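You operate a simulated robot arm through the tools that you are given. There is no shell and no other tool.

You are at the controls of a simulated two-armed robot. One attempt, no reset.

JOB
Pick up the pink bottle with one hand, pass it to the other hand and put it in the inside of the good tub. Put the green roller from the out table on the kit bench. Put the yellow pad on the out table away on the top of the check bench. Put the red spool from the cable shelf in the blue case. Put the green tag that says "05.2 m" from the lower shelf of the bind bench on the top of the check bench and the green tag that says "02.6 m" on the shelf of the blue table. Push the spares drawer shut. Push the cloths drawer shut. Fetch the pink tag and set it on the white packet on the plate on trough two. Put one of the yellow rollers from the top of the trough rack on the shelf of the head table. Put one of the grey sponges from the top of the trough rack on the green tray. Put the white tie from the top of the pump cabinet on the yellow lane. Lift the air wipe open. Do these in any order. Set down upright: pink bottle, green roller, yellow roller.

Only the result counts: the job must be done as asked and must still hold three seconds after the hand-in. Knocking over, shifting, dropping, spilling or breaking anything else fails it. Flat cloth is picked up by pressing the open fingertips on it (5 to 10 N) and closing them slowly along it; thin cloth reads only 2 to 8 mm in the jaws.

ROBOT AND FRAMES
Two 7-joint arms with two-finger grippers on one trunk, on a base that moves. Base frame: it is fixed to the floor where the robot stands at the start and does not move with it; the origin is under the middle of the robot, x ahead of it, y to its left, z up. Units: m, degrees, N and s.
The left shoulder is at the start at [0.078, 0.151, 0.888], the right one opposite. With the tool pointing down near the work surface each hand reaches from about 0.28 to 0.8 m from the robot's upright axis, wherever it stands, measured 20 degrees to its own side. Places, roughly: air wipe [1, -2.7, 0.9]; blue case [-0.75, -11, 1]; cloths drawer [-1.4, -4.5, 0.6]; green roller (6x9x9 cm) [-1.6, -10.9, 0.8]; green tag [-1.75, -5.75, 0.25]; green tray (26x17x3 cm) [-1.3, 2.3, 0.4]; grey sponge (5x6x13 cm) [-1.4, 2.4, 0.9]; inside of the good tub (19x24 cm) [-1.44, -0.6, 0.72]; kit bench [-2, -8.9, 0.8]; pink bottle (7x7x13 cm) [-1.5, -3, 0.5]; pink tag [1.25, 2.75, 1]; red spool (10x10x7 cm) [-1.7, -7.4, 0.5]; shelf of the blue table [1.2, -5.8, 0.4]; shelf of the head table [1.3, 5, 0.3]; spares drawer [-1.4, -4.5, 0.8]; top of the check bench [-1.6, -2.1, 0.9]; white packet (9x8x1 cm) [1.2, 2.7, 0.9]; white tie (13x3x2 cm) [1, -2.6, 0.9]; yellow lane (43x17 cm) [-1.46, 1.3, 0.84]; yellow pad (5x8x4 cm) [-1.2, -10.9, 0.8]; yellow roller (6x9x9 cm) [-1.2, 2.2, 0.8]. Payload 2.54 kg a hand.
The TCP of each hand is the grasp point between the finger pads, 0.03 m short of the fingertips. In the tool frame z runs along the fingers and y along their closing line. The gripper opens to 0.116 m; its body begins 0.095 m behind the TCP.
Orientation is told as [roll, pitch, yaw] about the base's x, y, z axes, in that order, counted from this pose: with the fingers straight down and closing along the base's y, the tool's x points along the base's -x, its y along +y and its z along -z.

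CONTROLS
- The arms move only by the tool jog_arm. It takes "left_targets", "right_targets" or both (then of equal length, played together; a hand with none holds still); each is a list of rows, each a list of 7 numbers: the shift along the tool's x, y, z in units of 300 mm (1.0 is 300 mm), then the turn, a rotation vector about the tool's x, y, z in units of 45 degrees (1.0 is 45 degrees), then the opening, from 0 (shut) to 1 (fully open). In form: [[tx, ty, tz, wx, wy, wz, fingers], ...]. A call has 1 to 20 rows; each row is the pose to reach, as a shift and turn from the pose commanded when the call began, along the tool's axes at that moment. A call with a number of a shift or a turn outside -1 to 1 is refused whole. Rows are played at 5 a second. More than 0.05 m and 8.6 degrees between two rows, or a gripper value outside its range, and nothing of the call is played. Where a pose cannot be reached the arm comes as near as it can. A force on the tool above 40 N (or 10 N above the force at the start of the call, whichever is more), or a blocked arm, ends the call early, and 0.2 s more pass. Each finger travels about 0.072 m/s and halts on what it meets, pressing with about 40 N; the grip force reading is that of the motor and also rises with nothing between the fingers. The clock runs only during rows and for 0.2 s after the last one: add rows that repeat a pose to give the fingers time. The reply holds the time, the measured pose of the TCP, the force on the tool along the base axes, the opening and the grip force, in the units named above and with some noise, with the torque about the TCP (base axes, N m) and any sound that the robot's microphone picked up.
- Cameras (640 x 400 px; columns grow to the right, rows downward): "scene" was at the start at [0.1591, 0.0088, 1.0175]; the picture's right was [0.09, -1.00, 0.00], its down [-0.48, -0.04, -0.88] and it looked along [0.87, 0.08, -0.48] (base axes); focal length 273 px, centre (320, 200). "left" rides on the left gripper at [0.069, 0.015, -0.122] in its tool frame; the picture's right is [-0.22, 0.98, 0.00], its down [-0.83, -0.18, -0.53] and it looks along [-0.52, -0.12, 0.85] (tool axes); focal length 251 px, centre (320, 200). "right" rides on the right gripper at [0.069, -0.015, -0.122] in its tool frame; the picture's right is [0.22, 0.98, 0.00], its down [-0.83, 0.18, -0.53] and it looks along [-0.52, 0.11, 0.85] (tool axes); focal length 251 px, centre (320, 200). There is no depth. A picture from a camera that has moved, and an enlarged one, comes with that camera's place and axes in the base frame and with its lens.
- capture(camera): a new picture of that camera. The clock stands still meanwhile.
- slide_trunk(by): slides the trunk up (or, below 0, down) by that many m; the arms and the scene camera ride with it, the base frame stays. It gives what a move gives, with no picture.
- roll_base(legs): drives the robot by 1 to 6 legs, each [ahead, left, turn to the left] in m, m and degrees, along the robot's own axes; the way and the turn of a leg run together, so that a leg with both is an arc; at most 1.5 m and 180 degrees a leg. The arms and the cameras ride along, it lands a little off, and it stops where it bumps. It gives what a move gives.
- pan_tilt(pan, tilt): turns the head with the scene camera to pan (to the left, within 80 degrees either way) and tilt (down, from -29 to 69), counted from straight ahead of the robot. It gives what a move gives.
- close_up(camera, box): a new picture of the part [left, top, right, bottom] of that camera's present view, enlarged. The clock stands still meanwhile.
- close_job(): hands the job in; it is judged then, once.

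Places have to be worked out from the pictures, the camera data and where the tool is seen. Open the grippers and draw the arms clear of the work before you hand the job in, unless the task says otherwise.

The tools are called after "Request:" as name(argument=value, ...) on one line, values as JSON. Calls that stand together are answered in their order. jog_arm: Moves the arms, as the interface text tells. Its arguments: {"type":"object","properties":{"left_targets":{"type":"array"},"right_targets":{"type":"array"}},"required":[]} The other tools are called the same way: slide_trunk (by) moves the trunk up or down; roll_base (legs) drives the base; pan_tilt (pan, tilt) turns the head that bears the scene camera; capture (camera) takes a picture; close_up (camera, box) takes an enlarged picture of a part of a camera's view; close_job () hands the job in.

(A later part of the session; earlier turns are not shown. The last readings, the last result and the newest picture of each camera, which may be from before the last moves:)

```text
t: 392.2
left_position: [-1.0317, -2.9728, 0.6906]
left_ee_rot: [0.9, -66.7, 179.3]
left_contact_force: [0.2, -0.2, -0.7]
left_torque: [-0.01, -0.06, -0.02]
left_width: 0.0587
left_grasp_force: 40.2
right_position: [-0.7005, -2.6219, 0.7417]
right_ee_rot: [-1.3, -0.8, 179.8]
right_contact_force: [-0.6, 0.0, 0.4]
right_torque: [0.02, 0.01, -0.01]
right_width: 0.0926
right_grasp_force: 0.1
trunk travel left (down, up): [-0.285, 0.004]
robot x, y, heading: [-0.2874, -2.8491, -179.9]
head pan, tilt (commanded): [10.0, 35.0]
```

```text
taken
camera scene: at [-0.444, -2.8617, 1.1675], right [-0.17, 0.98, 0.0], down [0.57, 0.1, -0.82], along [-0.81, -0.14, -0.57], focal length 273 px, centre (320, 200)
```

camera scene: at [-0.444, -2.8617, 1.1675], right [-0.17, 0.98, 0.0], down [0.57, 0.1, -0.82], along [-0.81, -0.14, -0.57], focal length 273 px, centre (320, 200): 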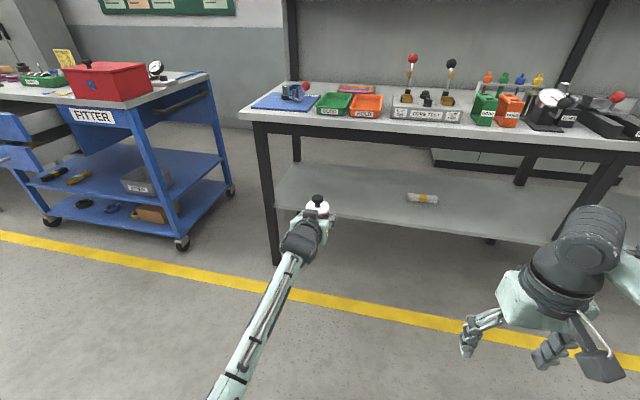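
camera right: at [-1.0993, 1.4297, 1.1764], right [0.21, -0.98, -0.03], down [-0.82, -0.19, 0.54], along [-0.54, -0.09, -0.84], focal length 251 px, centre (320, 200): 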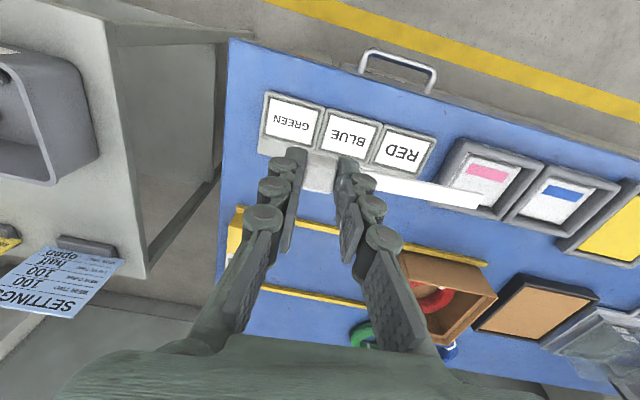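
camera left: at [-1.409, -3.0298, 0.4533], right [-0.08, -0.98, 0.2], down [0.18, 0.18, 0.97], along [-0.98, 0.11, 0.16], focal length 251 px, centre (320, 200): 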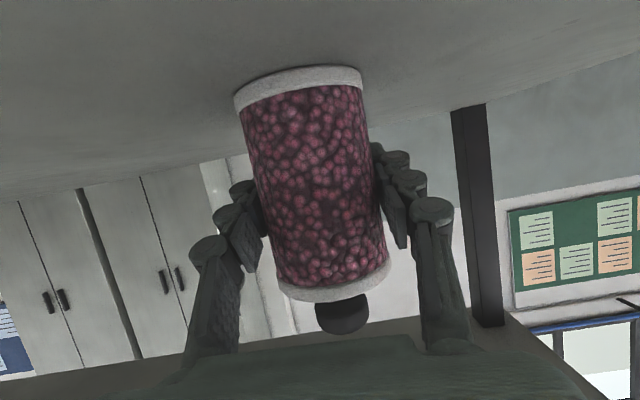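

The bottle is upright again with the knob at about [-1.032, -2.973, 0.754]. Now I bring the right hand up and toward it, turned inward, then tilt it 35° forward.

Request:
jog_arm(right_targets=[[-0.08, 0.08, -0.07, 0, 0, -0.11, 0.8], [-0.16, 0.16, -0.14, 0, 0, -0.22, 0.7], [-0.24, 0.24, -0.21, 0, 0, -0.33, 0.6], [-0.32, 0.32, -0.28, 0, 0, -0.44, 0.5], [-0.4, 0.4, -0.35, 0, 0, -0.55, 0.5], [-0.4, 0.4, -0.35, 0, 0, -0.55, 0.5]])

Request:
jog_arm(right_targets=[[0, 0, 0, 0, -0.16, 0, 0.5], [0, 0, 0, 0, -0.32, 0, 0.5], [0, 0, 0, 0, -0.48, 0, 0.5], [0, 0, 0, 0, -0.64, 0, 0.5], [0, 0, 0, 0, -0.78, 0, 0.5], [0, 0, 0, 0, -0.78, 0, 0.5]])

Request:
capture(camera="scene")

Request:
capture(camera="right")

```text
t: 393.6
left_position: [-1.03, -2.9697, 0.6927]
left_ee_rot: [0.7, -66.8, 179.3]
left_contact_force: [0.1, 0.0, -2.3]
left_torque: [-0.02, 0.02, 0.03]
left_width: 0.059
left_grasp_force: 39.9
right_position: [-0.8166, -2.7423, 0.8418]
right_ee_rot: [-1.6, -0.2, -155.3]
right_contact_force: [-1.7, -0.2, -0.2]
right_torque: [0.01, -0.04, -0.04]
right_width: 0.0579
right_grasp_force: 0.2
trunk travel left (down, up): [-0.285, 0.004]
robot x, y, heading: [-0.2882, -2.8492, -179.9]
head pan, tilt (commanded): [10.0, 35.0]
```

```text
t: 395.0
left_position: [-1.0309, -2.9694, 0.6925]
left_ee_rot: [0.8, -66.7, 179.5]
left_contact_force: [-0.1, -0.4, -2.8]
left_torque: [0.01, 0.0, -0.02]
left_width: 0.059
left_grasp_force: 39.5
right_position: [-0.8179, -2.7434, 0.8447]
right_ee_rot: [-1.8, -35.4, -154.4]
right_contact_force: [-0.2, -1.2, 0.4]
right_torque: [0.0, 0.0, 0.01]
right_width: 0.0579
right_grasp_force: 0.1
trunk travel left (down, up): [-0.285, 0.004]
robot x, y, heading: [-0.2892, -2.846, -180.0]
head pan, tilt (commanded): [10.0, 35.0]
```

```text
taken
camera scene: at [-0.4437, -2.8619, 1.1676], right [-0.18, 0.98, 0.0], down [0.56, 0.1, -0.82], along [-0.81, -0.14, -0.57], focal length 273 px, centre (320, 200)
```

scene: 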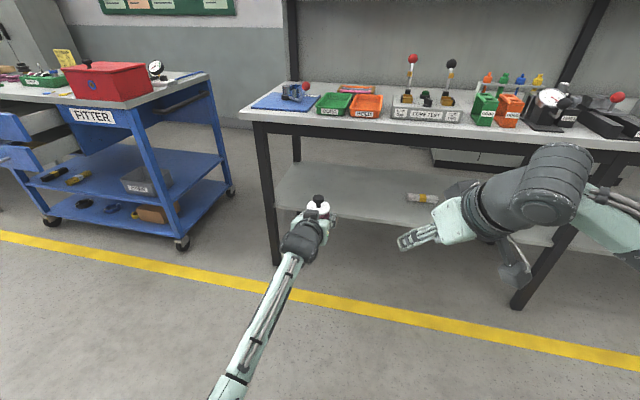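

```text
taken
camera right: at [-0.7078, -2.6783, 0.9032], right [0.56, -0.81, -0.15], down [-0.24, -0.34, 0.91], along [-0.79, -0.48, -0.39], focal length 251 px, centre (320, 200)
```

right: 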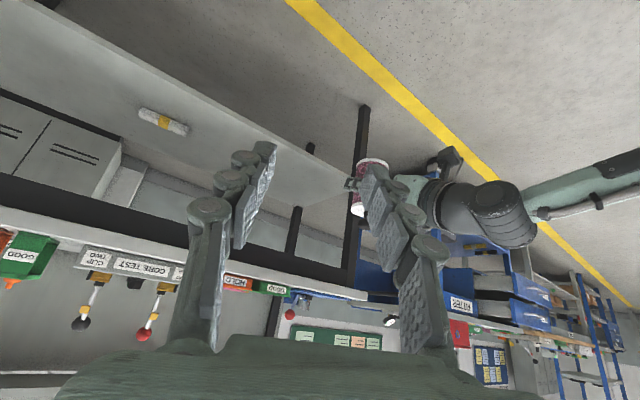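

I zoom in on the knob to fix its position for the right hand.

Request:
close_up(camera="scene", box=[270, 170, 366, 230])

Request:
close_up(camera="left", box=[220, 60, 440, 380])

```text
6.67 times, centred on (318, 200) of scene
camera zoom: at [-0.4437, -2.8619, 1.1676], right [-0.18, 0.98, 0.0], down [0.56, 0.1, -0.82], along [-0.81, -0.14, -0.57], focal length 1818 px, centre (333, 200)
```

zoom: 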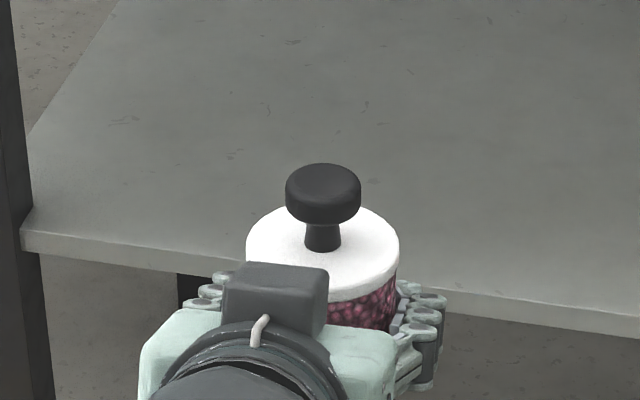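

```text
1.25 times, centred on (330, 220) of left
camera zoom: at [-0.8909, -2.9858, 0.6753], right [-0.09, -0.98, 0.2], down [0.16, 0.19, 0.97], along [-0.98, 0.12, 0.14], focal length 314 px, centre (308, 175)
```

zoom: 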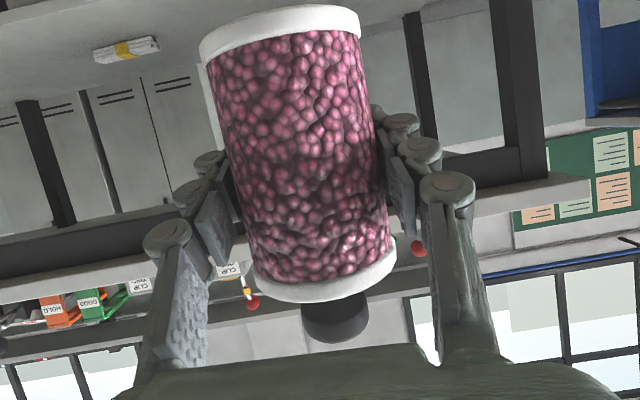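

Knob centre is at about [-1.032, -2.969, 0.755]. I bring the right hand to a pre-grasp 9 cm back along its pointing axis.

Request:
jog_arm(right_targets=[[-0.103, 0.062, 0.084, 0, 0, 0, 0.5], [-0.206, 0.124, 0.168, 0, 0, 0, 0.5], [-0.308, 0.185, 0.252, 0, 0, 0, 0.5], [-0.41, 0.247, 0.336, 0, 0, 0, 0.5], [-0.513, 0.308, 0.42, 0, 0, 0, 0.5], [-0.616, 0.37, 0.504, 0, 0, 0, 0.5], [-0.616, 0.37, 0.504, 0, 0, 0, 0.5]])

Request:
capture(camera="right")

Request:
close_up(camera="scene", box=[240, 130, 400, 230])

```text
t: 396.6
left_position: [-1.0307, -2.9706, 0.6914]
left_ee_rot: [0.6, -66.7, 179.4]
left_contact_force: [-0.3, -0.4, -2.4]
left_torque: [-0.03, 0.06, 0.03]
left_width: 0.0592
left_grasp_force: 39.7
right_position: [-0.9886, -2.9397, 0.8239]
right_ee_rot: [-1.9, -35.4, -154.2]
right_contact_force: [0.1, 0.1, -0.4]
right_torque: [0.03, 0.0, -0.01]
right_width: 0.0581
right_grasp_force: 0.1
trunk travel left (down, up): [-0.285, 0.004]
robot x, y, heading: [-0.291, -2.8508, -180.1]
head pan, tilt (commanded): [10.0, 35.0]
```

```text
taken
camera right: at [-0.878, -2.8754, 0.8819], right [0.57, -0.81, -0.15], down [-0.24, -0.34, 0.91], along [-0.79, -0.48, -0.39], focal length 251 px, centre (320, 200)
```

right: 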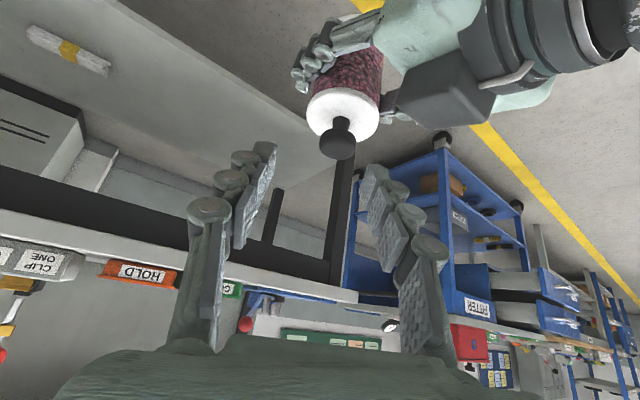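

```text
4.00 times, centred on (320, 180) of scene
camera zoom: at [-0.4437, -2.8619, 1.1676], right [-0.17, 0.98, 0.0], down [0.56, 0.1, -0.82], along [-0.81, -0.14, -0.57], focal length 1091 px, centre (320, 280)
```

zoom: 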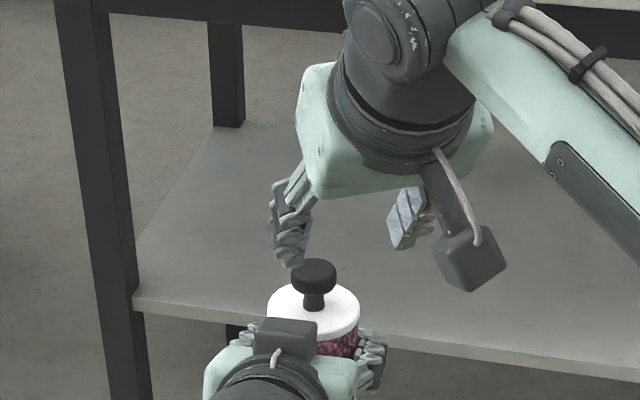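

In the wrist view the knob is 1.4 cm to the side of the axis and ~8 cm ahead. I correct sideways and advance 7 cm.

Request:
jog_arm(right_targets=[[0, 0.046, 0.02, 0, 0, 0, 0.5], [0, 0.046, 0.1, 0, 0, 0, 0.5], [0, 0.046, 0.18, 0, 0, 0, 0.5], [0, 0.046, 0.18, 0, 0, 0, 0.5]])

Request:
capture(camera="right")

Request:
close_up(camera="scene", box=[240, 130, 400, 230])

```text
t: 397.6
left_position: [-1.0304, -2.9703, 0.693]
left_ee_rot: [0.8, -66.6, 179.4]
left_contact_force: [-0.4, -0.8, -2.1]
left_torque: [0.03, 0.02, -0.01]
left_width: 0.0587
left_grasp_force: 40.7
right_position: [-1.012, -2.9709, 0.7804]
right_ee_rot: [-1.9, -35.4, -154.2]
right_contact_force: [0.1, -0.1, 0.6]
right_torque: [0.01, -0.04, -0.01]
right_width: 0.0578
right_grasp_force: 0.1
trunk travel left (down, up): [-0.285, 0.004]
robot x, y, heading: [-0.2907, -2.8466, -179.9]
head pan, tilt (commanded): [10.0, 35.0]
```

```text
taken
camera right: at [-0.9026, -2.9041, 0.8394], right [0.56, -0.81, -0.15], down [-0.25, -0.34, 0.91], along [-0.79, -0.48, -0.39], focal length 251 px, centre (320, 200)
```

right: 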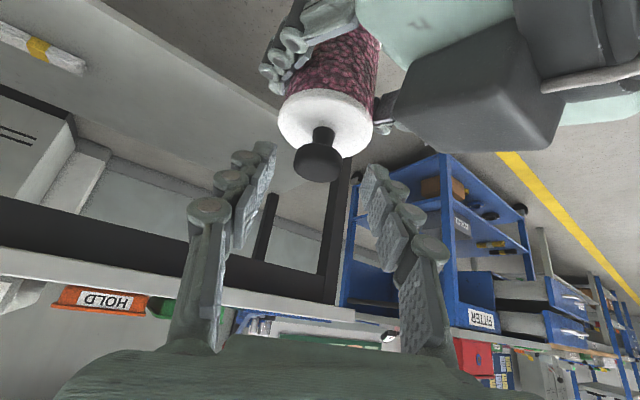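

```text
4.00 times, centred on (320, 180) of scene
camera zoom: at [-0.4437, -2.8619, 1.1676], right [-0.18, 0.98, 0.0], down [0.56, 0.1, -0.82], along [-0.81, -0.14, -0.57], focal length 1091 px, centre (320, 280)
```

zoom: 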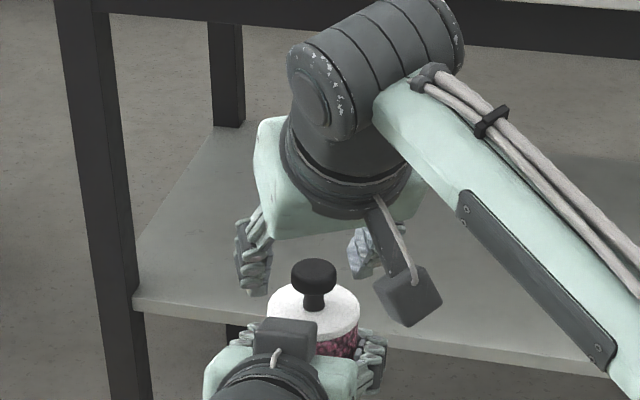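

The knob is now on the axis, ~4 cm ahead. I advance 2.4 cm (keeping the tips above the bottle's lid) and close the right hand on the knob.

Request:
jog_arm(right_targets=[[0, -0.003, 0.04, 0, 0, 0, 0.5], [0, -0.003, 0.08, 0, 0, 0, 0.5], [0, -0.003, 0.08, 0, 0, 0, 0.5]])

Request:
capture(camera="right")

```text
t: 398.4
left_position: [-1.0303, -2.9711, 0.6922]
left_ee_rot: [0.8, -66.8, 179.5]
left_contact_force: [1.2, 0.0, -2.9]
left_torque: [0.02, 0.01, 0.01]
left_width: 0.0588
left_grasp_force: 39.6
right_position: [-1.0253, -2.9729, 0.7609]
right_ee_rot: [-1.9, -35.4, -154.3]
right_contact_force: [-0.5, 0.2, 0.1]
right_torque: [0.03, 0.0, -0.02]
right_width: 0.058
right_grasp_force: 0.0
trunk travel left (down, up): [-0.285, 0.004]
robot x, y, heading: [-0.2905, -2.8434, -180.1]
head pan, tilt (commanded): [10.0, 35.0]
```

```text
taken
camera right: at [-0.9156, -2.9087, 0.8203], right [0.56, -0.81, -0.15], down [-0.25, -0.34, 0.91], along [-0.79, -0.48, -0.39], focal length 251 px, centre (320, 200)
```

right: 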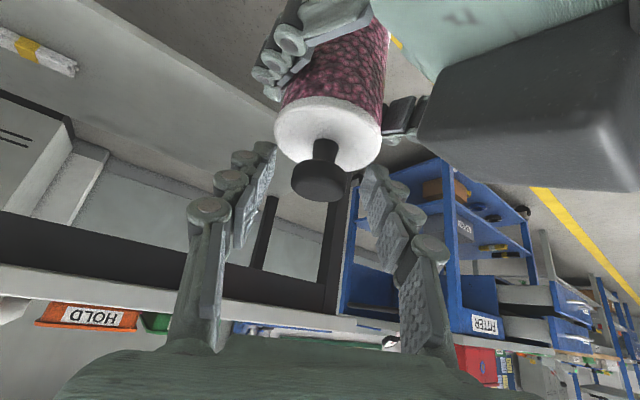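

The disc is 1 cm beyond the TCP and centred. I close the right hand on it.

Request:
jog_arm(right_targets=[[0, 0, 0, 0, 0, 0, 0.35], [0, 0, 0, 0, 0, 0, 0.25], [0, 0, 0, 0, 0, 0, 0.15], [0, 0, 0, 0, 0, 0, 0.1], [0, 0, 0, 0, 0, 0, 0.1]])

Request:
capture(camera="right")

```text
t: 399.6
left_position: [-1.0295, -2.97, 0.6917]
left_ee_rot: [0.6, -66.7, 179.4]
left_contact_force: [4.6, -2.3, -2.4]
left_torque: [0.33, 0.26, 0.14]
left_width: 0.0589
left_grasp_force: 39.7
right_position: [-1.0249, -2.9737, 0.761]
right_ee_rot: [-2.0, -35.4, -154.3]
right_contact_force: [-4.6, 2.7, 1.0]
right_torque: [-0.2, 0.1, -0.09]
right_width: 0.055
right_grasp_force: 40.1
trunk travel left (down, up): [-0.285, 0.004]
robot x, y, heading: [-0.2874, -2.8455, -180.2]
head pan, tilt (commanded): [10.0, 35.0]
```

```text
taken
camera right: at [-0.9158, -2.9085, 0.8205], right [0.56, -0.81, -0.15], down [-0.24, -0.34, 0.91], along [-0.79, -0.48, -0.39], focal length 251 px, centre (320, 200)
```

right: 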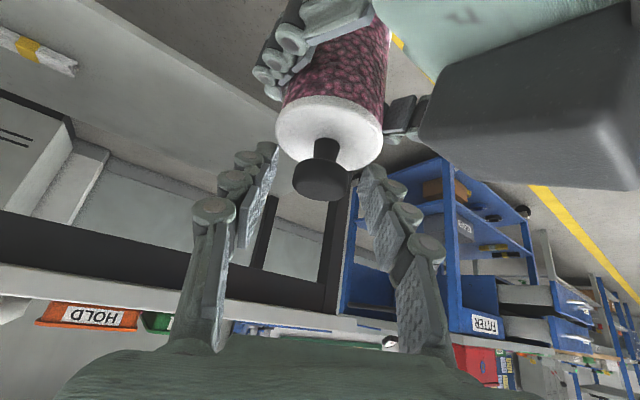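

The fingertips met the lid's rim (55 mm) instead of the knob. I reopen, retreat 1.1 cm along the tool axis and close again so that only the knob's disc is between the tips.

Request:
jog_arm(right_targets=[[0, 0, 0, 0, 0, 0, 0.5], [0, 0, -0.02, 0, 0, 0, 0.5], [0, 0, -0.037, 0, 0, 0, 0.5], [0, 0, -0.037, 0, 0, 0, 0.35], [0, 0, -0.037, 0, 0, 0, 0.2], [0, 0, -0.037, 0, 0, 0, 0.1], [0, 0, -0.037, 0, 0, 0, 0.1]])

Request:
capture(camera="right")

```text
t: 401.2
left_position: [-1.0303, -2.9705, 0.6912]
left_ee_rot: [0.7, -66.7, 179.4]
left_contact_force: [5.5, -6.1, -1.0]
left_torque: [0.37, 0.2, -0.12]
left_width: 0.0588
left_grasp_force: 40.0
right_position: [-1.0197, -2.9714, 0.7684]
right_ee_rot: [-1.9, -35.2, -154.4]
right_contact_force: [-3.8, 7.0, -0.1]
right_torque: [0.14, 0.21, 0.03]
right_width: 0.0277
right_grasp_force: 40.1
trunk travel left (down, up): [-0.285, 0.004]
robot x, y, heading: [-0.2898, -2.8481, -180.1]
head pan, tilt (commanded): [10.0, 35.0]
```

```text
taken
camera right: at [-0.9091, -2.9058, 0.8288], right [0.56, -0.81, -0.15], down [-0.25, -0.34, 0.91], along [-0.79, -0.47, -0.39], focal length 251 px, centre (320, 200)
```

right: 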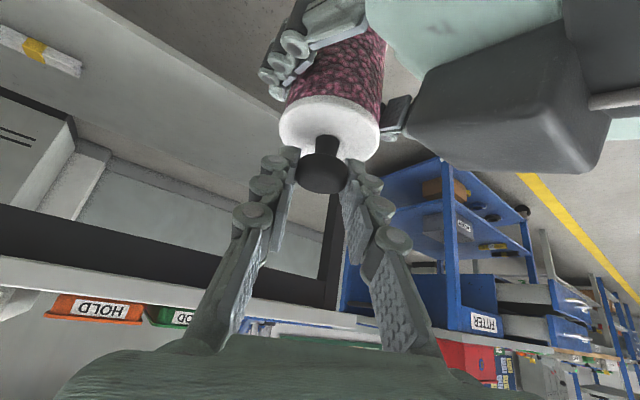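

The knob is held at 28 mm by the right hand. I open the left hand and check that the right hand carries the bottle.

Request:
jog_arm(left_targets=[[0, 0, 0, 0, 0, 0, 0.55], [0, 0, 0, 0, 0, 0, 0.7], [0, 0, 0, 0, 0, 0, 0.9], [0, 0, 0, 0, 0, 0, 0.9]])

Request:
capture(camera="right")

Request:
capture(camera="left")

```text
t: 402.2
left_position: [-1.0305, -2.9702, 0.6934]
left_ee_rot: [0.7, -66.6, 179.5]
left_contact_force: [-0.2, 0.2, 0.0]
left_torque: [0.0, 0.03, 0.01]
left_width: 0.1045
left_grasp_force: 0.1
right_position: [-1.0184, -2.9712, 0.769]
right_ee_rot: [-1.9, -35.3, -154.4]
right_contact_force: [-0.1, 0.4, -0.3]
right_torque: [-0.03, 0.0, -0.01]
right_width: 0.0279
right_grasp_force: 39.7
trunk travel left (down, up): [-0.285, 0.004]
robot x, y, heading: [-0.2901, -2.8471, -180.0]
head pan, tilt (commanded): [10.0, 35.0]
```

```text
taken
camera right: at [-0.9086, -2.9068, 0.829], right [0.56, -0.81, -0.15], down [-0.25, -0.34, 0.91], along [-0.79, -0.48, -0.39], focal length 251 px, centre (320, 200)
```

right: 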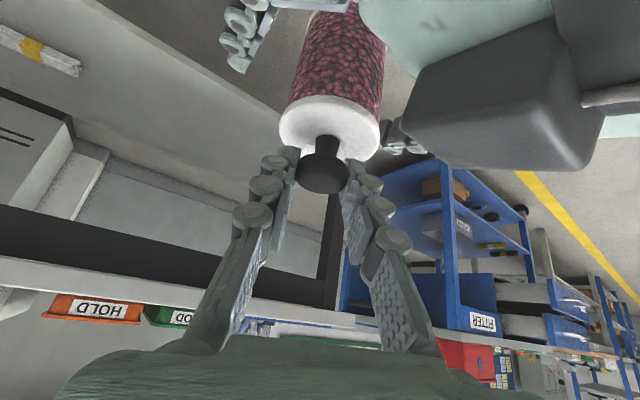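

```text
taken
camera left: at [-0.8909, -2.9857, 0.6754], right [-0.09, -0.98, 0.2], down [0.16, 0.19, 0.97], along [-0.98, 0.12, 0.14], focal length 251 px, centre (320, 200)
```

left: 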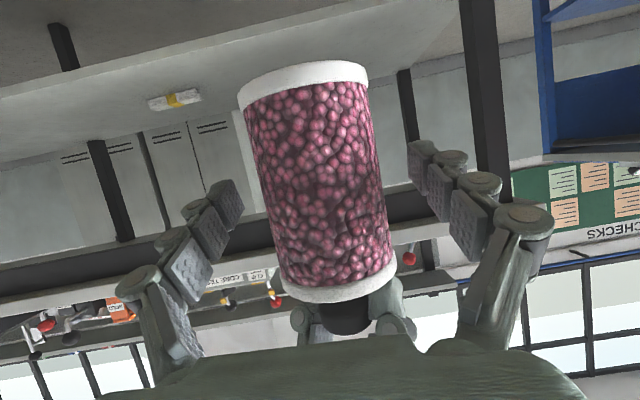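

The bottle stays put with the left hand open. I lift the right hand 13 cm to draw the bottle out of the left fingers.

Request:
jog_arm(right_targets=[[-0.025, 0, -0.035, 0, 0, 0, 0.1], [-0.09, 0, -0.126, 0, 0, 0, 0.1], [-0.15, 0, -0.21, 0, 0, 0, 0.1], [-0.2, 0, -0.282, 0, 0, 0, 0.1], [-0.251, 0, -0.353, 0, 0, 0, 0.1], [-0.251, 0, -0.353, 0, 0, 0, 0.1]])

Request:
capture(camera="scene")

```text
t: 403.6
left_position: [-1.0302, -2.9698, 0.6922]
left_ee_rot: [0.7, -66.7, 179.5]
left_contact_force: [0.1, 0.1, 0.2]
left_torque: [0.04, -0.01, 0.0]
left_width: 0.1042
left_grasp_force: 0.1
right_position: [-1.0173, -2.972, 0.9015]
right_ee_rot: [-1.9, -35.3, -154.1]
right_contact_force: [0.5, -0.6, -2.2]
right_torque: [-0.03, -0.01, 0.0]
right_width: 0.0277
right_grasp_force: 40.1
trunk travel left (down, up): [-0.285, 0.004]
robot x, y, heading: [-0.2874, -2.8462, -180.0]
head pan, tilt (commanded): [10.0, 35.0]
```

```text
taken
camera scene: at [-0.4437, -2.8619, 1.1676], right [-0.18, 0.98, 0.0], down [0.56, 0.1, -0.82], along [-0.81, -0.14, -0.57], focal length 273 px, centre (320, 200)
```

scene: 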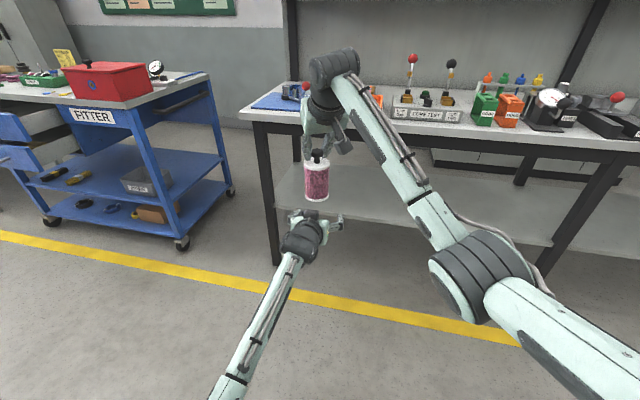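

The right hand carries the bottle. I swing it out to the right, turning it to point straight ahead, and fold the left hand back.

Request:
jog_arm(right_targets=[[0.042, -0.107, -0.03, 0.046, 0, 0.065, 0.1], [0.084, -0.215, -0.06, 0.092, 0, 0.13, 0.1], [0.126, -0.322, -0.09, 0.138, 0, 0.194, 0.1], [0.167, -0.43, -0.119, 0.184, 0, 0.259, 0.1], [0.209, -0.537, -0.149, 0.23, 0, 0.324, 0.1], [0.251, -0.645, -0.178, 0.276, 0, 0.388, 0.1], [0.293, -0.752, -0.208, 0.322, 0, 0.453, 0.1]], left_targets=[[0.055, 0.05, -0.12, 0, 0.14, 0, 0.9], [0.11, 0.1, -0.24, 0, 0.28, 0, 0.9], [0.165, 0.15, -0.36, 0, 0.42, 0, 0.9], [0.22, 0.2, -0.48, 0, 0.56, 0, 0.9], [0.275, 0.25, -0.6, 0, 0.7, 0, 0.9], [0.33, 0.3, -0.72, 0, 0.85, 0, 0.9], [0.383, 0.33, -0.84, 0, 1.0, 0, 0.9]])

Request:
capture(camera="scene")

```text
t: 405.2
left_position: [-0.7502, -3.0705, 0.6861]
left_ee_rot: [0.2, -21.6, 180.0]
left_contact_force: [-0.1, -0.1, 0.1]
left_torque: [0.01, 0.01, -0.02]
left_width: 0.1045
left_grasp_force: 0.1
right_position: [-1.0109, -2.7225, 0.9061]
right_ee_rot: [-1.8, -36.0, -179.4]
right_contact_force: [0.4, 0.0, -2.1]
right_torque: [0.02, 0.0, 0.03]
right_width: 0.0277
right_grasp_force: 40.1
trunk travel left (down, up): [-0.285, 0.004]
robot x, y, heading: [-0.2901, -2.8523, -179.8]
head pan, tilt (commanded): [10.0, 35.0]
```

```text
taken
camera scene: at [-0.4436, -2.8616, 1.1676], right [-0.17, 0.98, 0.0], down [0.56, 0.1, -0.82], along [-0.81, -0.14, -0.57], focal length 273 px, centre (320, 200)
```

scene: 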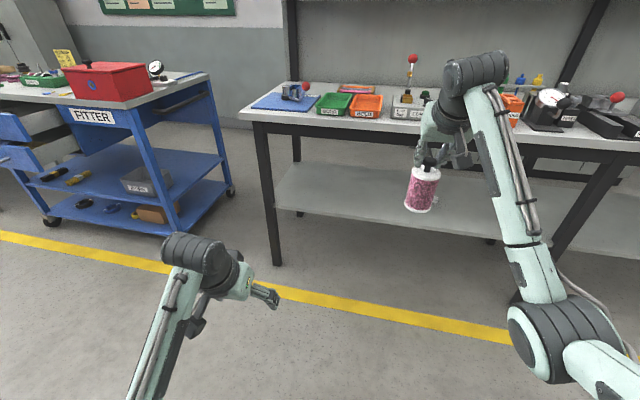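

Good. I fold the left hand a bit more and travel to the good tub.

Request:
jog_arm(left_targets=[[0.07, 0, 0, 0, 0.16, 0, 0.6], [0.14, 0, 0, 0, 0.32, 0, 0.5], [0.2, 0, 0, 0, 0.48, 0, 0.5]])

Request:
roll_base(legs=[[0, -1.1, 0], [0, -1.0, 0]])

Request:
pan_tilt(pan=0, tilt=25)

Request:
capture(camera="scene")

```text
t: 406.0
left_position: [-0.6966, -3.0716, 0.6663]
left_ee_rot: [0.3, 0.0, -180.0]
left_contact_force: [-0.2, -0.1, 0.8]
left_torque: [-0.03, 0.04, -0.01]
left_width: 0.058
left_grasp_force: 0.0
right_position: [-1.011, -2.7228, 0.9048]
right_ee_rot: [-1.8, -36.0, -179.2]
right_contact_force: [-1.0, -1.4, -2.6]
right_torque: [0.0, -0.01, 0.0]
right_width: 0.0279
right_grasp_force: 40.0
trunk travel left (down, up): [-0.285, 0.004]
robot x, y, heading: [-0.2901, -2.8449, -180.0]
head pan, tilt (commanded): [10.0, 35.0]
```

```text
t: 426.3
left_position: [-0.7142, -0.9868, 0.6663]
left_ee_rot: [0.3, -0.2, -179.5]
left_contact_force: [0.1, -0.2, 0.0]
left_torque: [0.0, 0.0, 0.0]
left_width: 0.0581
left_grasp_force: 0.1
right_position: [-1.0291, -0.6405, 0.9046]
right_ee_rot: [-1.7, -36.0, -178.8]
right_contact_force: [0.6, 0.2, -1.4]
right_torque: [0.02, 0.0, 0.01]
right_width: 0.0277
right_grasp_force: 40.0
trunk travel left (down, up): [-0.285, 0.004]
robot x, y, heading: [-0.3075, -0.7586, -179.2]
head pan, tilt (commanded): [10.0, 35.0]
```

```text
t: 427.0
left_position: [-0.7135, -0.9855, 0.6666]
left_ee_rot: [0.3, -0.1, -179.4]
left_contact_force: [-0.1, 0.6, 0.0]
left_torque: [0.03, -0.01, 0.01]
left_width: 0.0579
left_grasp_force: 0.1
right_position: [-1.0309, -0.6402, 0.9056]
right_ee_rot: [-1.8, -36.0, -178.8]
right_contact_force: [-0.4, 0.0, -1.4]
right_torque: [0.05, 0.01, 0.01]
right_width: 0.0279
right_grasp_force: 39.9
trunk travel left (down, up): [-0.285, 0.004]
robot x, y, heading: [-0.3065, -0.7597, -179.6]
head pan, tilt (commanded): [0.0, 25.0]
```

```text
taken
camera scene: at [-0.467, -0.7594, 1.1833], right [-0.01, 1.0, 0.0], down [0.42, 0.0, -0.91], along [-0.91, -0.01, -0.42], focal length 273 px, centre (320, 200)
```

scene: 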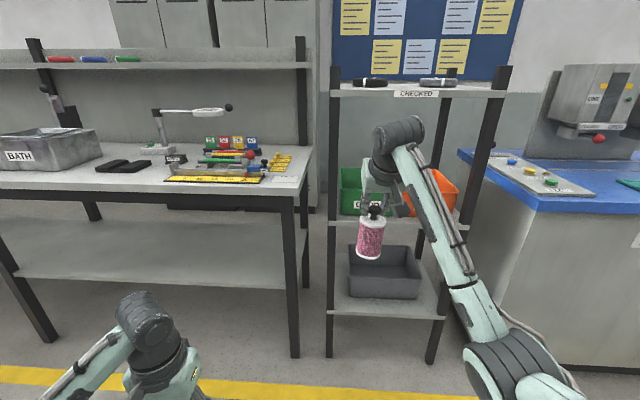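

I zoom in on the tub and the held bottle.

Request:
close_up(camera="scene", box=[310, 130, 480, 280])

Request:
capture(camera="right")

```text
2.67 times, centred on (395, 205) of scene
camera zoom: at [-0.467, -0.7594, 1.1833], right [-0.01, 1.0, 0.0], down [0.42, 0.0, -0.91], along [-0.91, -0.01, -0.42], focal length 727 px, centre (120, 187)
```

zoom: 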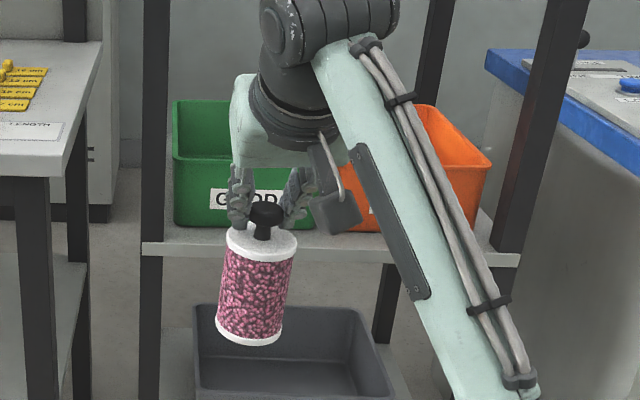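

```text
taken
camera right: at [-0.9017, -0.6272, 0.9631], right [0.18, -0.97, -0.15], down [-0.35, -0.21, 0.91], along [-0.92, -0.11, -0.38], focal length 251 px, centre (320, 200)
```

right: 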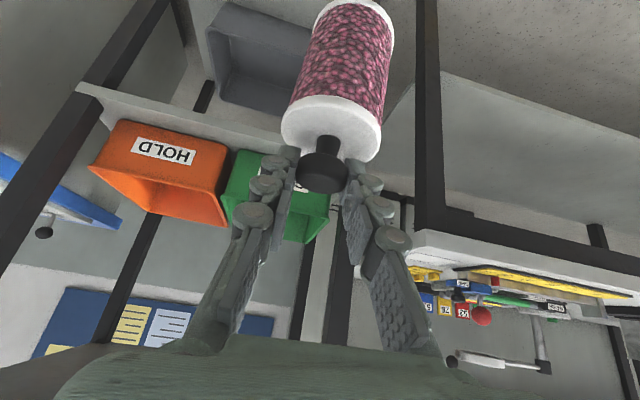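

Rim of the tub is at z≈0.805, floor ≈0.715; the shelf above limits headroom, so I'll carry the bottle over the rim tilted (bottom forward) with a flatter hand, then set it upright inside. First I raise, align in y, and flatten the hand by 24°.

Request:
jog_arm(right_targets=[[-0.07, -0.075, -0.095, 0, 0, 0, 0.1], [-0.137, -0.15, -0.189, 0, 0, 0, 0.1], [-0.137, -0.15, -0.189, 0, -0.13, 0, 0.1], [-0.137, -0.15, -0.189, 0, -0.27, 0, 0.1], [-0.137, -0.15, -0.189, 0, -0.4, 0, 0.1], [-0.137, -0.15, -0.189, 0, -0.533, 0, 0.1], [-0.137, -0.15, -0.189, 0, -0.533, 0, 0.1]])

Request:
capture(camera="scene")

```text
t: 428.6
left_position: [-0.7131, -0.9869, 0.6664]
left_ee_rot: [0.3, -0.1, -179.5]
left_contact_force: [0.3, 0.2, 0.1]
left_torque: [-0.01, 0.02, 0.03]
left_width: 0.058
left_grasp_force: 0.0
right_position: [-1.0286, -0.597, 0.9762]
right_ee_rot: [-2.9, -60.1, -177.3]
right_contact_force: [0.4, 0.2, -2.7]
right_torque: [-0.02, -0.08, 0.0]
right_width: 0.0275
right_grasp_force: 40.0
trunk travel left (down, up): [-0.285, 0.004]
robot x, y, heading: [-0.3079, -0.7619, -179.3]
head pan, tilt (commanded): [0.0, 25.0]
```

```text
taken
camera scene: at [-0.467, -0.7593, 1.1834], right [-0.01, 1.0, 0.0], down [0.42, 0.0, -0.91], along [-0.91, -0.01, -0.42], focal length 273 px, centre (320, 200)
```

scene: 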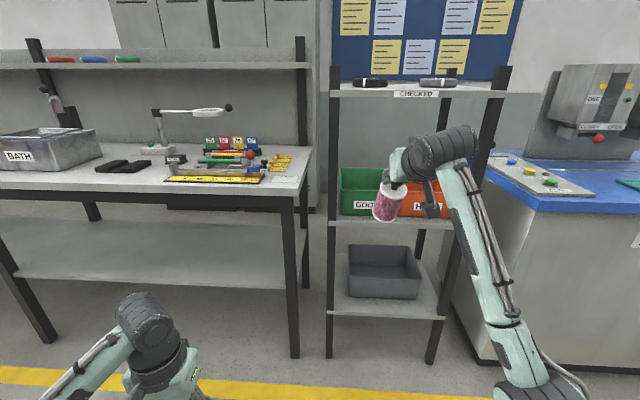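

The tub is better visible now; I zoom in to refine its edges.

Request:
close_up(camera="scene", box=[310, 130, 470, 240])

```text
3.64 times, centred on (390, 185) of scene
camera zoom: at [-0.467, -0.7593, 1.1834], right [-0.01, 1.0, 0.0], down [0.42, 0.0, -0.91], along [-0.91, -0.01, -0.42], focal length 992 px, centre (66, 254)
```

zoom: 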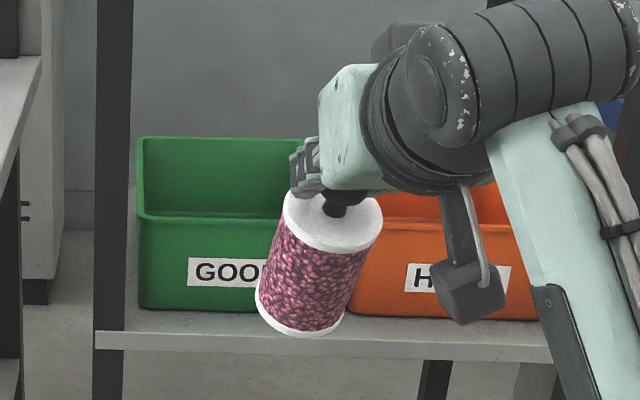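

Tub: x -1.36…-1.60, y -0.69…-0.50, rim z≈0.815. I lower 1 cm and drive forward 0.37 m so the tilted bottle passes over the front rim.

Request:
jog_arm(right_targets=[[0.02, -0.01, 0.012, 0, 0, 0, 0.1], [0.029, -0.02, 0.017, 0, 0, 0, 0.1]])

Request:
roll_base(legs=[[0.25, 0, 0]])

Request:
capture(camera="scene")

Request:
capture(camera="right")

```text
t: 429.2
left_position: [-0.7135, -0.9863, 0.6656]
left_ee_rot: [0.2, 0.0, -179.4]
left_contact_force: [0.5, 0.6, -0.4]
left_torque: [-0.01, 0.01, -0.02]
left_width: 0.058
left_grasp_force: 0.0
right_position: [-1.0292, -0.5901, 0.966]
right_ee_rot: [-2.8, -60.1, -177.4]
right_contact_force: [-0.3, -0.2, -1.9]
right_torque: [0.03, -0.07, -0.02]
right_width: 0.0277
right_grasp_force: 40.0
trunk travel left (down, up): [-0.285, 0.004]
robot x, y, heading: [-0.3099, -0.7574, -179.5]
head pan, tilt (commanded): [0.0, 25.0]
```

```text
t: 431.0
left_position: [-0.9565, -0.9877, 0.6668]
left_ee_rot: [0.2, 0.0, -179.4]
left_contact_force: [-0.3, 0.1, 0.0]
left_torque: [-0.01, -0.02, 0.02]
left_width: 0.058
left_grasp_force: 0.0
right_position: [-1.2732, -0.5931, 0.9654]
right_ee_rot: [-2.8, -60.0, -177.4]
right_contact_force: [-0.2, -0.1, -1.4]
right_torque: [-0.01, -0.11, 0.05]
right_width: 0.0275
right_grasp_force: 39.7
trunk travel left (down, up): [-0.285, 0.004]
robot x, y, heading: [-0.5482, -0.7592, -179.4]
head pan, tilt (commanded): [0.0, 25.0]
```

```text
taken
camera scene: at [-0.7105, -0.7619, 1.1833], right [-0.01, 1.0, 0.0], down [0.42, 0.0, -0.91], along [-0.91, -0.01, -0.42], focal length 273 px, centre (320, 200)
```

scene: 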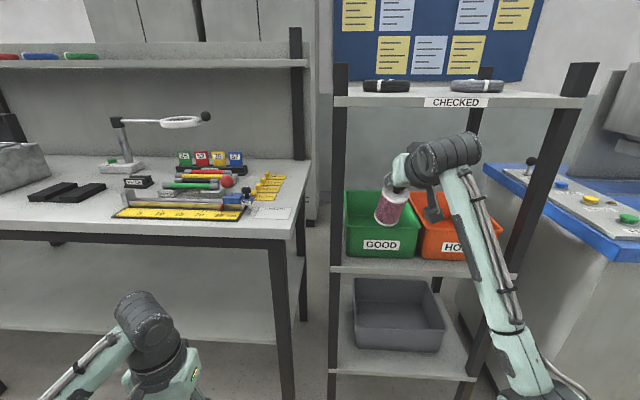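

```text
taken
camera right: at [-1.132, -0.5777, 0.9673], right [0.11, -0.97, -0.21], down [0.05, -0.21, 0.98], along [-0.99, -0.12, 0.03], focal length 251 px, centre (320, 200)
```

right: 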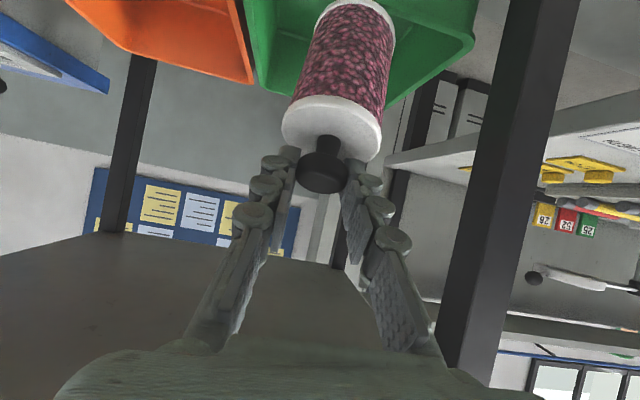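

The bottle is lined up with the GOOD tub. I roll another 0.13 m so it passes the rim.

Request:
roll_base(legs=[[0.13, 0, 0]])

Request:
capture(camera="scene")

Request:
capture(camera="right")

```text
t: 432.3
left_position: [-1.0837, -0.993, 0.6661]
left_ee_rot: [0.3, -0.1, -179.2]
left_contact_force: [-0.2, 0.1, -0.9]
left_torque: [-0.02, 0.01, 0.03]
left_width: 0.058
left_grasp_force: 0.1
right_position: [-1.4019, -0.5987, 0.9672]
right_ee_rot: [-2.8, -60.0, -177.1]
right_contact_force: [-0.8, 0.5, -1.9]
right_torque: [0.01, -0.03, 0.01]
right_width: 0.0278
right_grasp_force: 39.9
trunk travel left (down, up): [-0.285, 0.004]
robot x, y, heading: [-0.6791, -0.7651, -179.0]
head pan, tilt (commanded): [0.0, 25.0]
```

```text
taken
camera scene: at [-0.8397, -0.7646, 1.1832], right [-0.02, 1.0, 0.0], down [0.42, 0.01, -0.91], along [-0.91, -0.02, -0.42], focal length 273 px, centre (320, 200)
```

scene: 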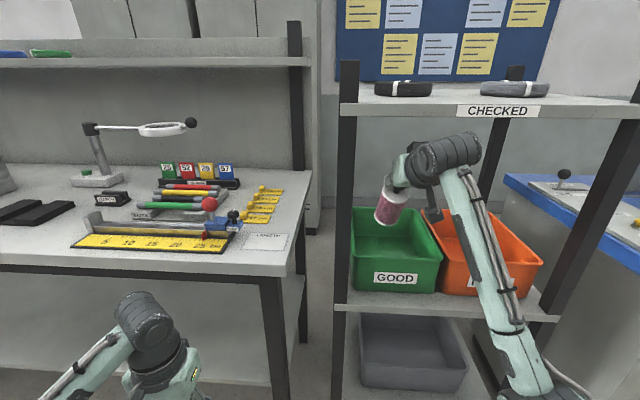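

```text
taken
camera right: at [-1.2622, -0.583, 0.9671], right [0.12, -0.97, -0.21], down [0.05, -0.21, 0.98], along [-0.99, -0.12, 0.03], focal length 251 px, centre (320, 200)
```

right: 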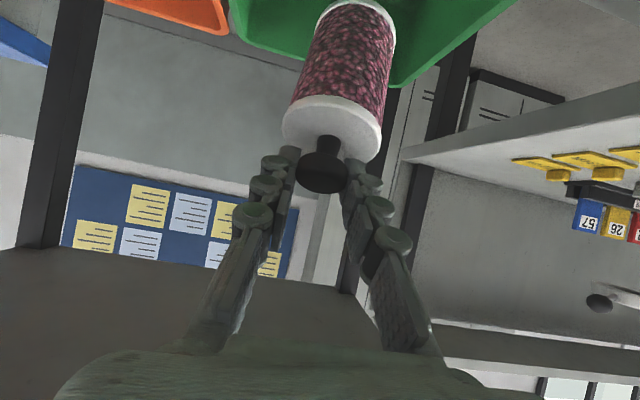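

The bottle is above the tub interior. I zoom to check the clearances.

Request:
close_up(camera="scene", box=[330, 120, 490, 310])

```text
2.11 times, centred on (410, 215) of scene
camera zoom: at [-0.8397, -0.7646, 1.1832], right [-0.02, 1.0, 0.0], down [0.42, 0.01, -0.91], along [-0.91, -0.02, -0.42], focal length 574 px, centre (130, 168)
```

zoom: 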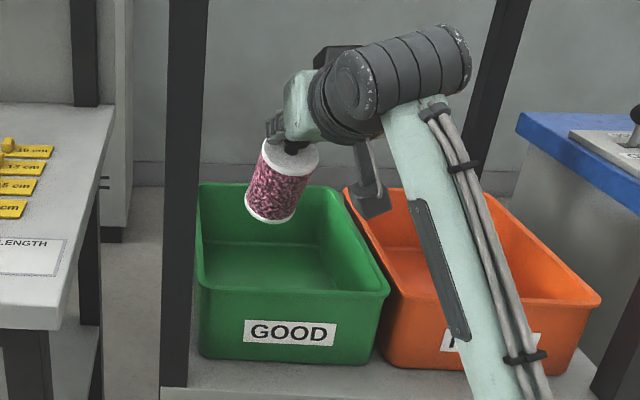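

Clear on all sides. I roll 6.5 cm further in, then lower 10 cm with the bottle still tilted.

Request:
roll_base(legs=[[0.065, 0, 0]])

Request:
jog_arm(right_targets=[[0.1, 0, 0.058, 0, 0, 0, 0.1], [0.2, 0, 0.116, 0, 0, 0, 0.1], [0.289, 0, 0.167, 0, 0, 0, 0.1], [0.289, 0, 0.167, 0, 0, 0, 0.1]])

Request:
capture(camera="scene")

```text
t: 433.3
left_position: [-1.148, -0.995, 0.6653]
left_ee_rot: [0.3, -0.1, -179.1]
left_contact_force: [0.2, -0.3, -0.5]
left_torque: [0.01, -0.02, 0.01]
left_width: 0.058
left_grasp_force: 0.1
right_position: [-1.4674, -0.6006, 0.9659]
right_ee_rot: [-2.8, -59.9, -177.0]
right_contact_force: [0.7, -0.7, -2.8]
right_torque: [-0.02, -0.07, 0.02]
right_width: 0.0276
right_grasp_force: 40.2
trunk travel left (down, up): [-0.285, 0.004]
robot x, y, heading: [-0.7431, -0.7644, -179.1]
head pan, tilt (commanded): [0.0, 25.0]
```

```text
t: 434.3
left_position: [-1.1477, -0.9956, 0.6671]
left_ee_rot: [0.3, 0.0, -179.0]
left_contact_force: [-0.5, 0.3, 0.3]
left_torque: [-0.03, -0.03, 0.0]
left_width: 0.0578
left_grasp_force: 0.0
right_position: [-1.4666, -0.6023, 0.8664]
right_ee_rot: [-2.7, -59.9, -176.9]
right_contact_force: [-0.4, -0.8, -2.5]
right_torque: [-0.01, -0.08, -0.01]
right_width: 0.0276
right_grasp_force: 39.9
trunk travel left (down, up): [-0.285, 0.004]
robot x, y, heading: [-0.7407, -0.7666, -179.0]
head pan, tilt (commanded): [0.0, 25.0]
```

```text
taken
camera scene: at [-0.9037, -0.766, 1.1834], right [-0.02, 1.0, 0.0], down [0.42, 0.01, -0.91], along [-0.91, -0.02, -0.42], focal length 273 px, centre (320, 200)
```

scene: 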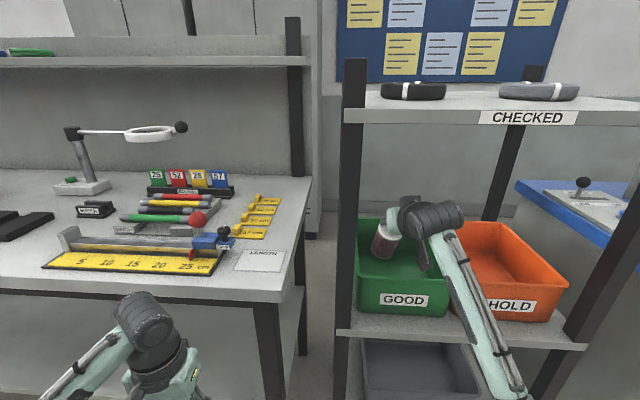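

The bottle is inside the tub. I rotate the hand back by 24° to set the bottle upright.

Request:
jog_arm(right_targets=[[0, 0, 0, 0, 0.13, 0, 0.1], [0, 0, 0, 0, 0.27, 0, 0.1], [0, 0, 0, 0, 0.4, 0, 0.1], [0, 0, 0, 0, 0.533, 0, 0.1], [0, 0, 0, 0, 0.533, 0, 0.1]])

Request:
close_up(camera="scene", box=[330, 140, 490, 330])

Request:
capture(camera="right")

```text
t: 435.5
left_position: [-1.1487, -0.9952, 0.6645]
left_ee_rot: [0.2, -0.1, -179.1]
left_contact_force: [-1.3, 0.8, 0.2]
left_torque: [0.03, -0.03, 0.0]
left_width: 0.058
left_grasp_force: 0.0
right_position: [-1.4684, -0.5989, 0.865]
right_ee_rot: [-1.7, -35.9, -178.4]
right_contact_force: [0.7, -0.5, -1.3]
right_torque: [0.01, -0.03, -0.03]
right_width: 0.0279
right_grasp_force: 40.5
trunk travel left (down, up): [-0.285, 0.004]
robot x, y, heading: [-0.7461, -0.7665, -179.2]
head pan, tilt (commanded): [0.0, 25.0]
```

```text
2.11 times, centred on (410, 235) of scene
camera zoom: at [-0.9036, -0.766, 1.1834], right [-0.02, 1.0, 0.0], down [0.42, 0.01, -0.91], along [-0.91, -0.02, -0.42], focal length 574 px, centre (130, 126)
```

zoom: 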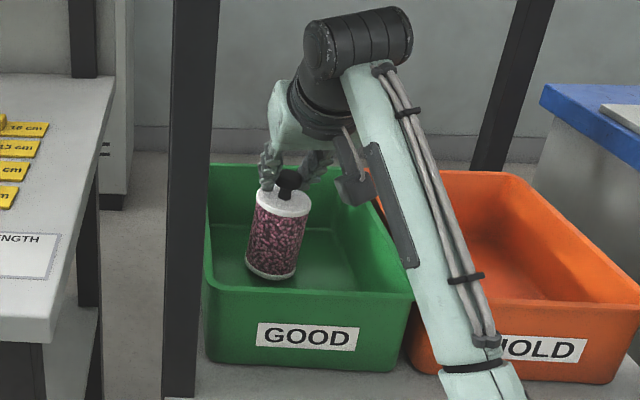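

```text
taken
camera right: at [-1.34, -0.585, 0.9236], right [0.18, -0.97, -0.15], down [-0.35, -0.21, 0.91], along [-0.92, -0.11, -0.38], focal length 251 px, centre (320, 200)
```

right: 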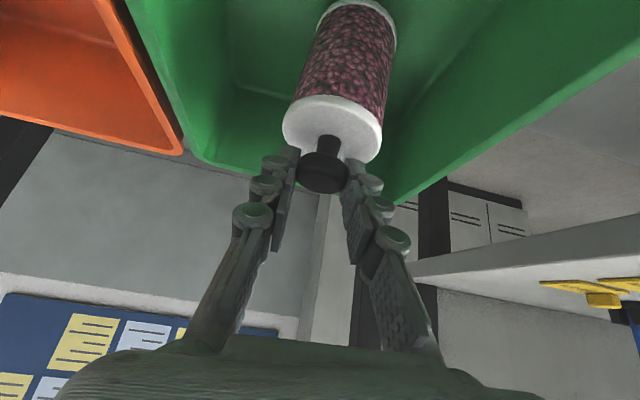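

The bottle is upright inside, just above the floor. I lower in small steps until contact.

Request:
jog_arm(right_targets=[[0.01, 0, 0.0135, 0, 0, 0, 0.1], [0.0196, 0, 0.027, 0, 0, 0, 0.1], [0.0196, 0, 0.027, 0, 0, 0, 0.1]])

```text
t: 436.3
left_position: [-1.1485, -0.9938, 0.6666]
left_ee_rot: [0.3, -0.2, -179.1]
left_contact_force: [0.2, 0.1, 0.6]
left_torque: [0.03, -0.05, -0.02]
left_width: 0.0579
left_grasp_force: 0.0
right_position: [-1.4679, -0.5987, 0.8582]
right_ee_rot: [-1.8, -36.1, -178.4]
right_contact_force: [0.8, 0.5, 3.3]
right_torque: [0.18, -0.1, -0.03]
right_width: 0.0277
right_grasp_force: 40.1
trunk travel left (down, up): [-0.285, 0.004]
robot x, y, heading: [-0.7487, -0.7627, -179.1]
head pan, tilt (commanded): [0.0, 25.0]
```

Contact. I settle 1 mm more, open just a little, and withdraw along the tool axis.

Request:
jog_arm(right_targets=[[0.002, 0, 0.003, 0, 0, 0, 0.1], [0.002, 0, 0.003, 0, 0, 0, 0.25], [0.002, 0, 0.003, 0, 0, 0, 0.4], [0.002, 0, 0.003, 0, 0, 0, 0.45], [0, 0, -0.05, 0, 0, 0, 0.45], [0, 0, -0.12, 0, 0, 0, 0.45], [0, 0, -0.2, 0, 0, 0, 0.45]])

Request:
close_up(camera="scene", box=[330, 140, 490, 330])

Request:
capture(camera="right")

```text
t: 437.9
left_position: [-1.149, -0.9946, 0.6637]
left_ee_rot: [0.3, 0.2, -179.1]
left_contact_force: [0.6, 0.4, 0.1]
left_torque: [0.0, 0.0, -0.05]
left_width: 0.058
left_grasp_force: 0.0
right_position: [-1.4332, -0.6011, 0.8939]
right_ee_rot: [-1.7, -35.0, -178.2]
right_contact_force: [-0.1, -1.0, -0.3]
right_torque: [0.04, -0.03, 0.04]
right_width: 0.0522
right_grasp_force: 0.1
trunk travel left (down, up): [-0.285, 0.004]
robot x, y, heading: [-0.7447, -0.7649, -178.8]
head pan, tilt (commanded): [0.0, 25.0]
```

```text
2.11 times, centred on (410, 235) of scene
camera zoom: at [-0.9077, -0.7652, 1.1813], right [-0.02, 1.0, 0.0], down [0.43, 0.01, -0.9], along [-0.9, -0.02, -0.43], focal length 574 px, centre (130, 126)
```

zoom: 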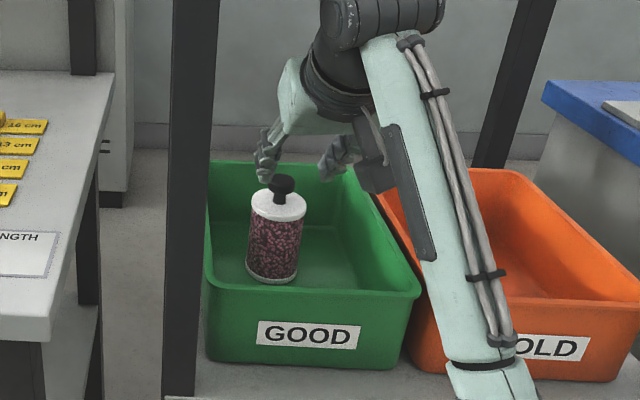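

```text
taken
camera right: at [-1.3062, -0.5857, 0.9539], right [0.19, -0.97, -0.15], down [-0.37, -0.21, 0.91], along [-0.91, -0.11, -0.4], focal length 251 px, centre (320, 200)
```

right: 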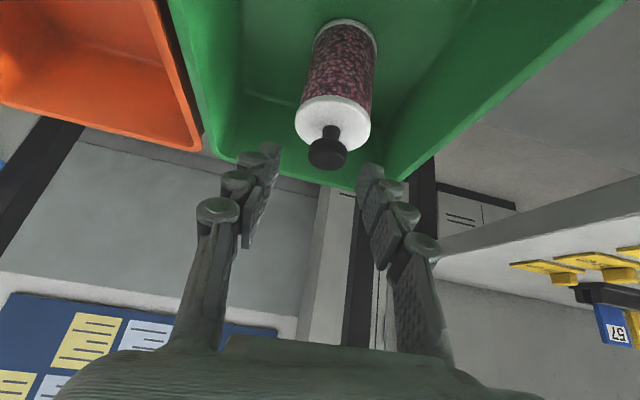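

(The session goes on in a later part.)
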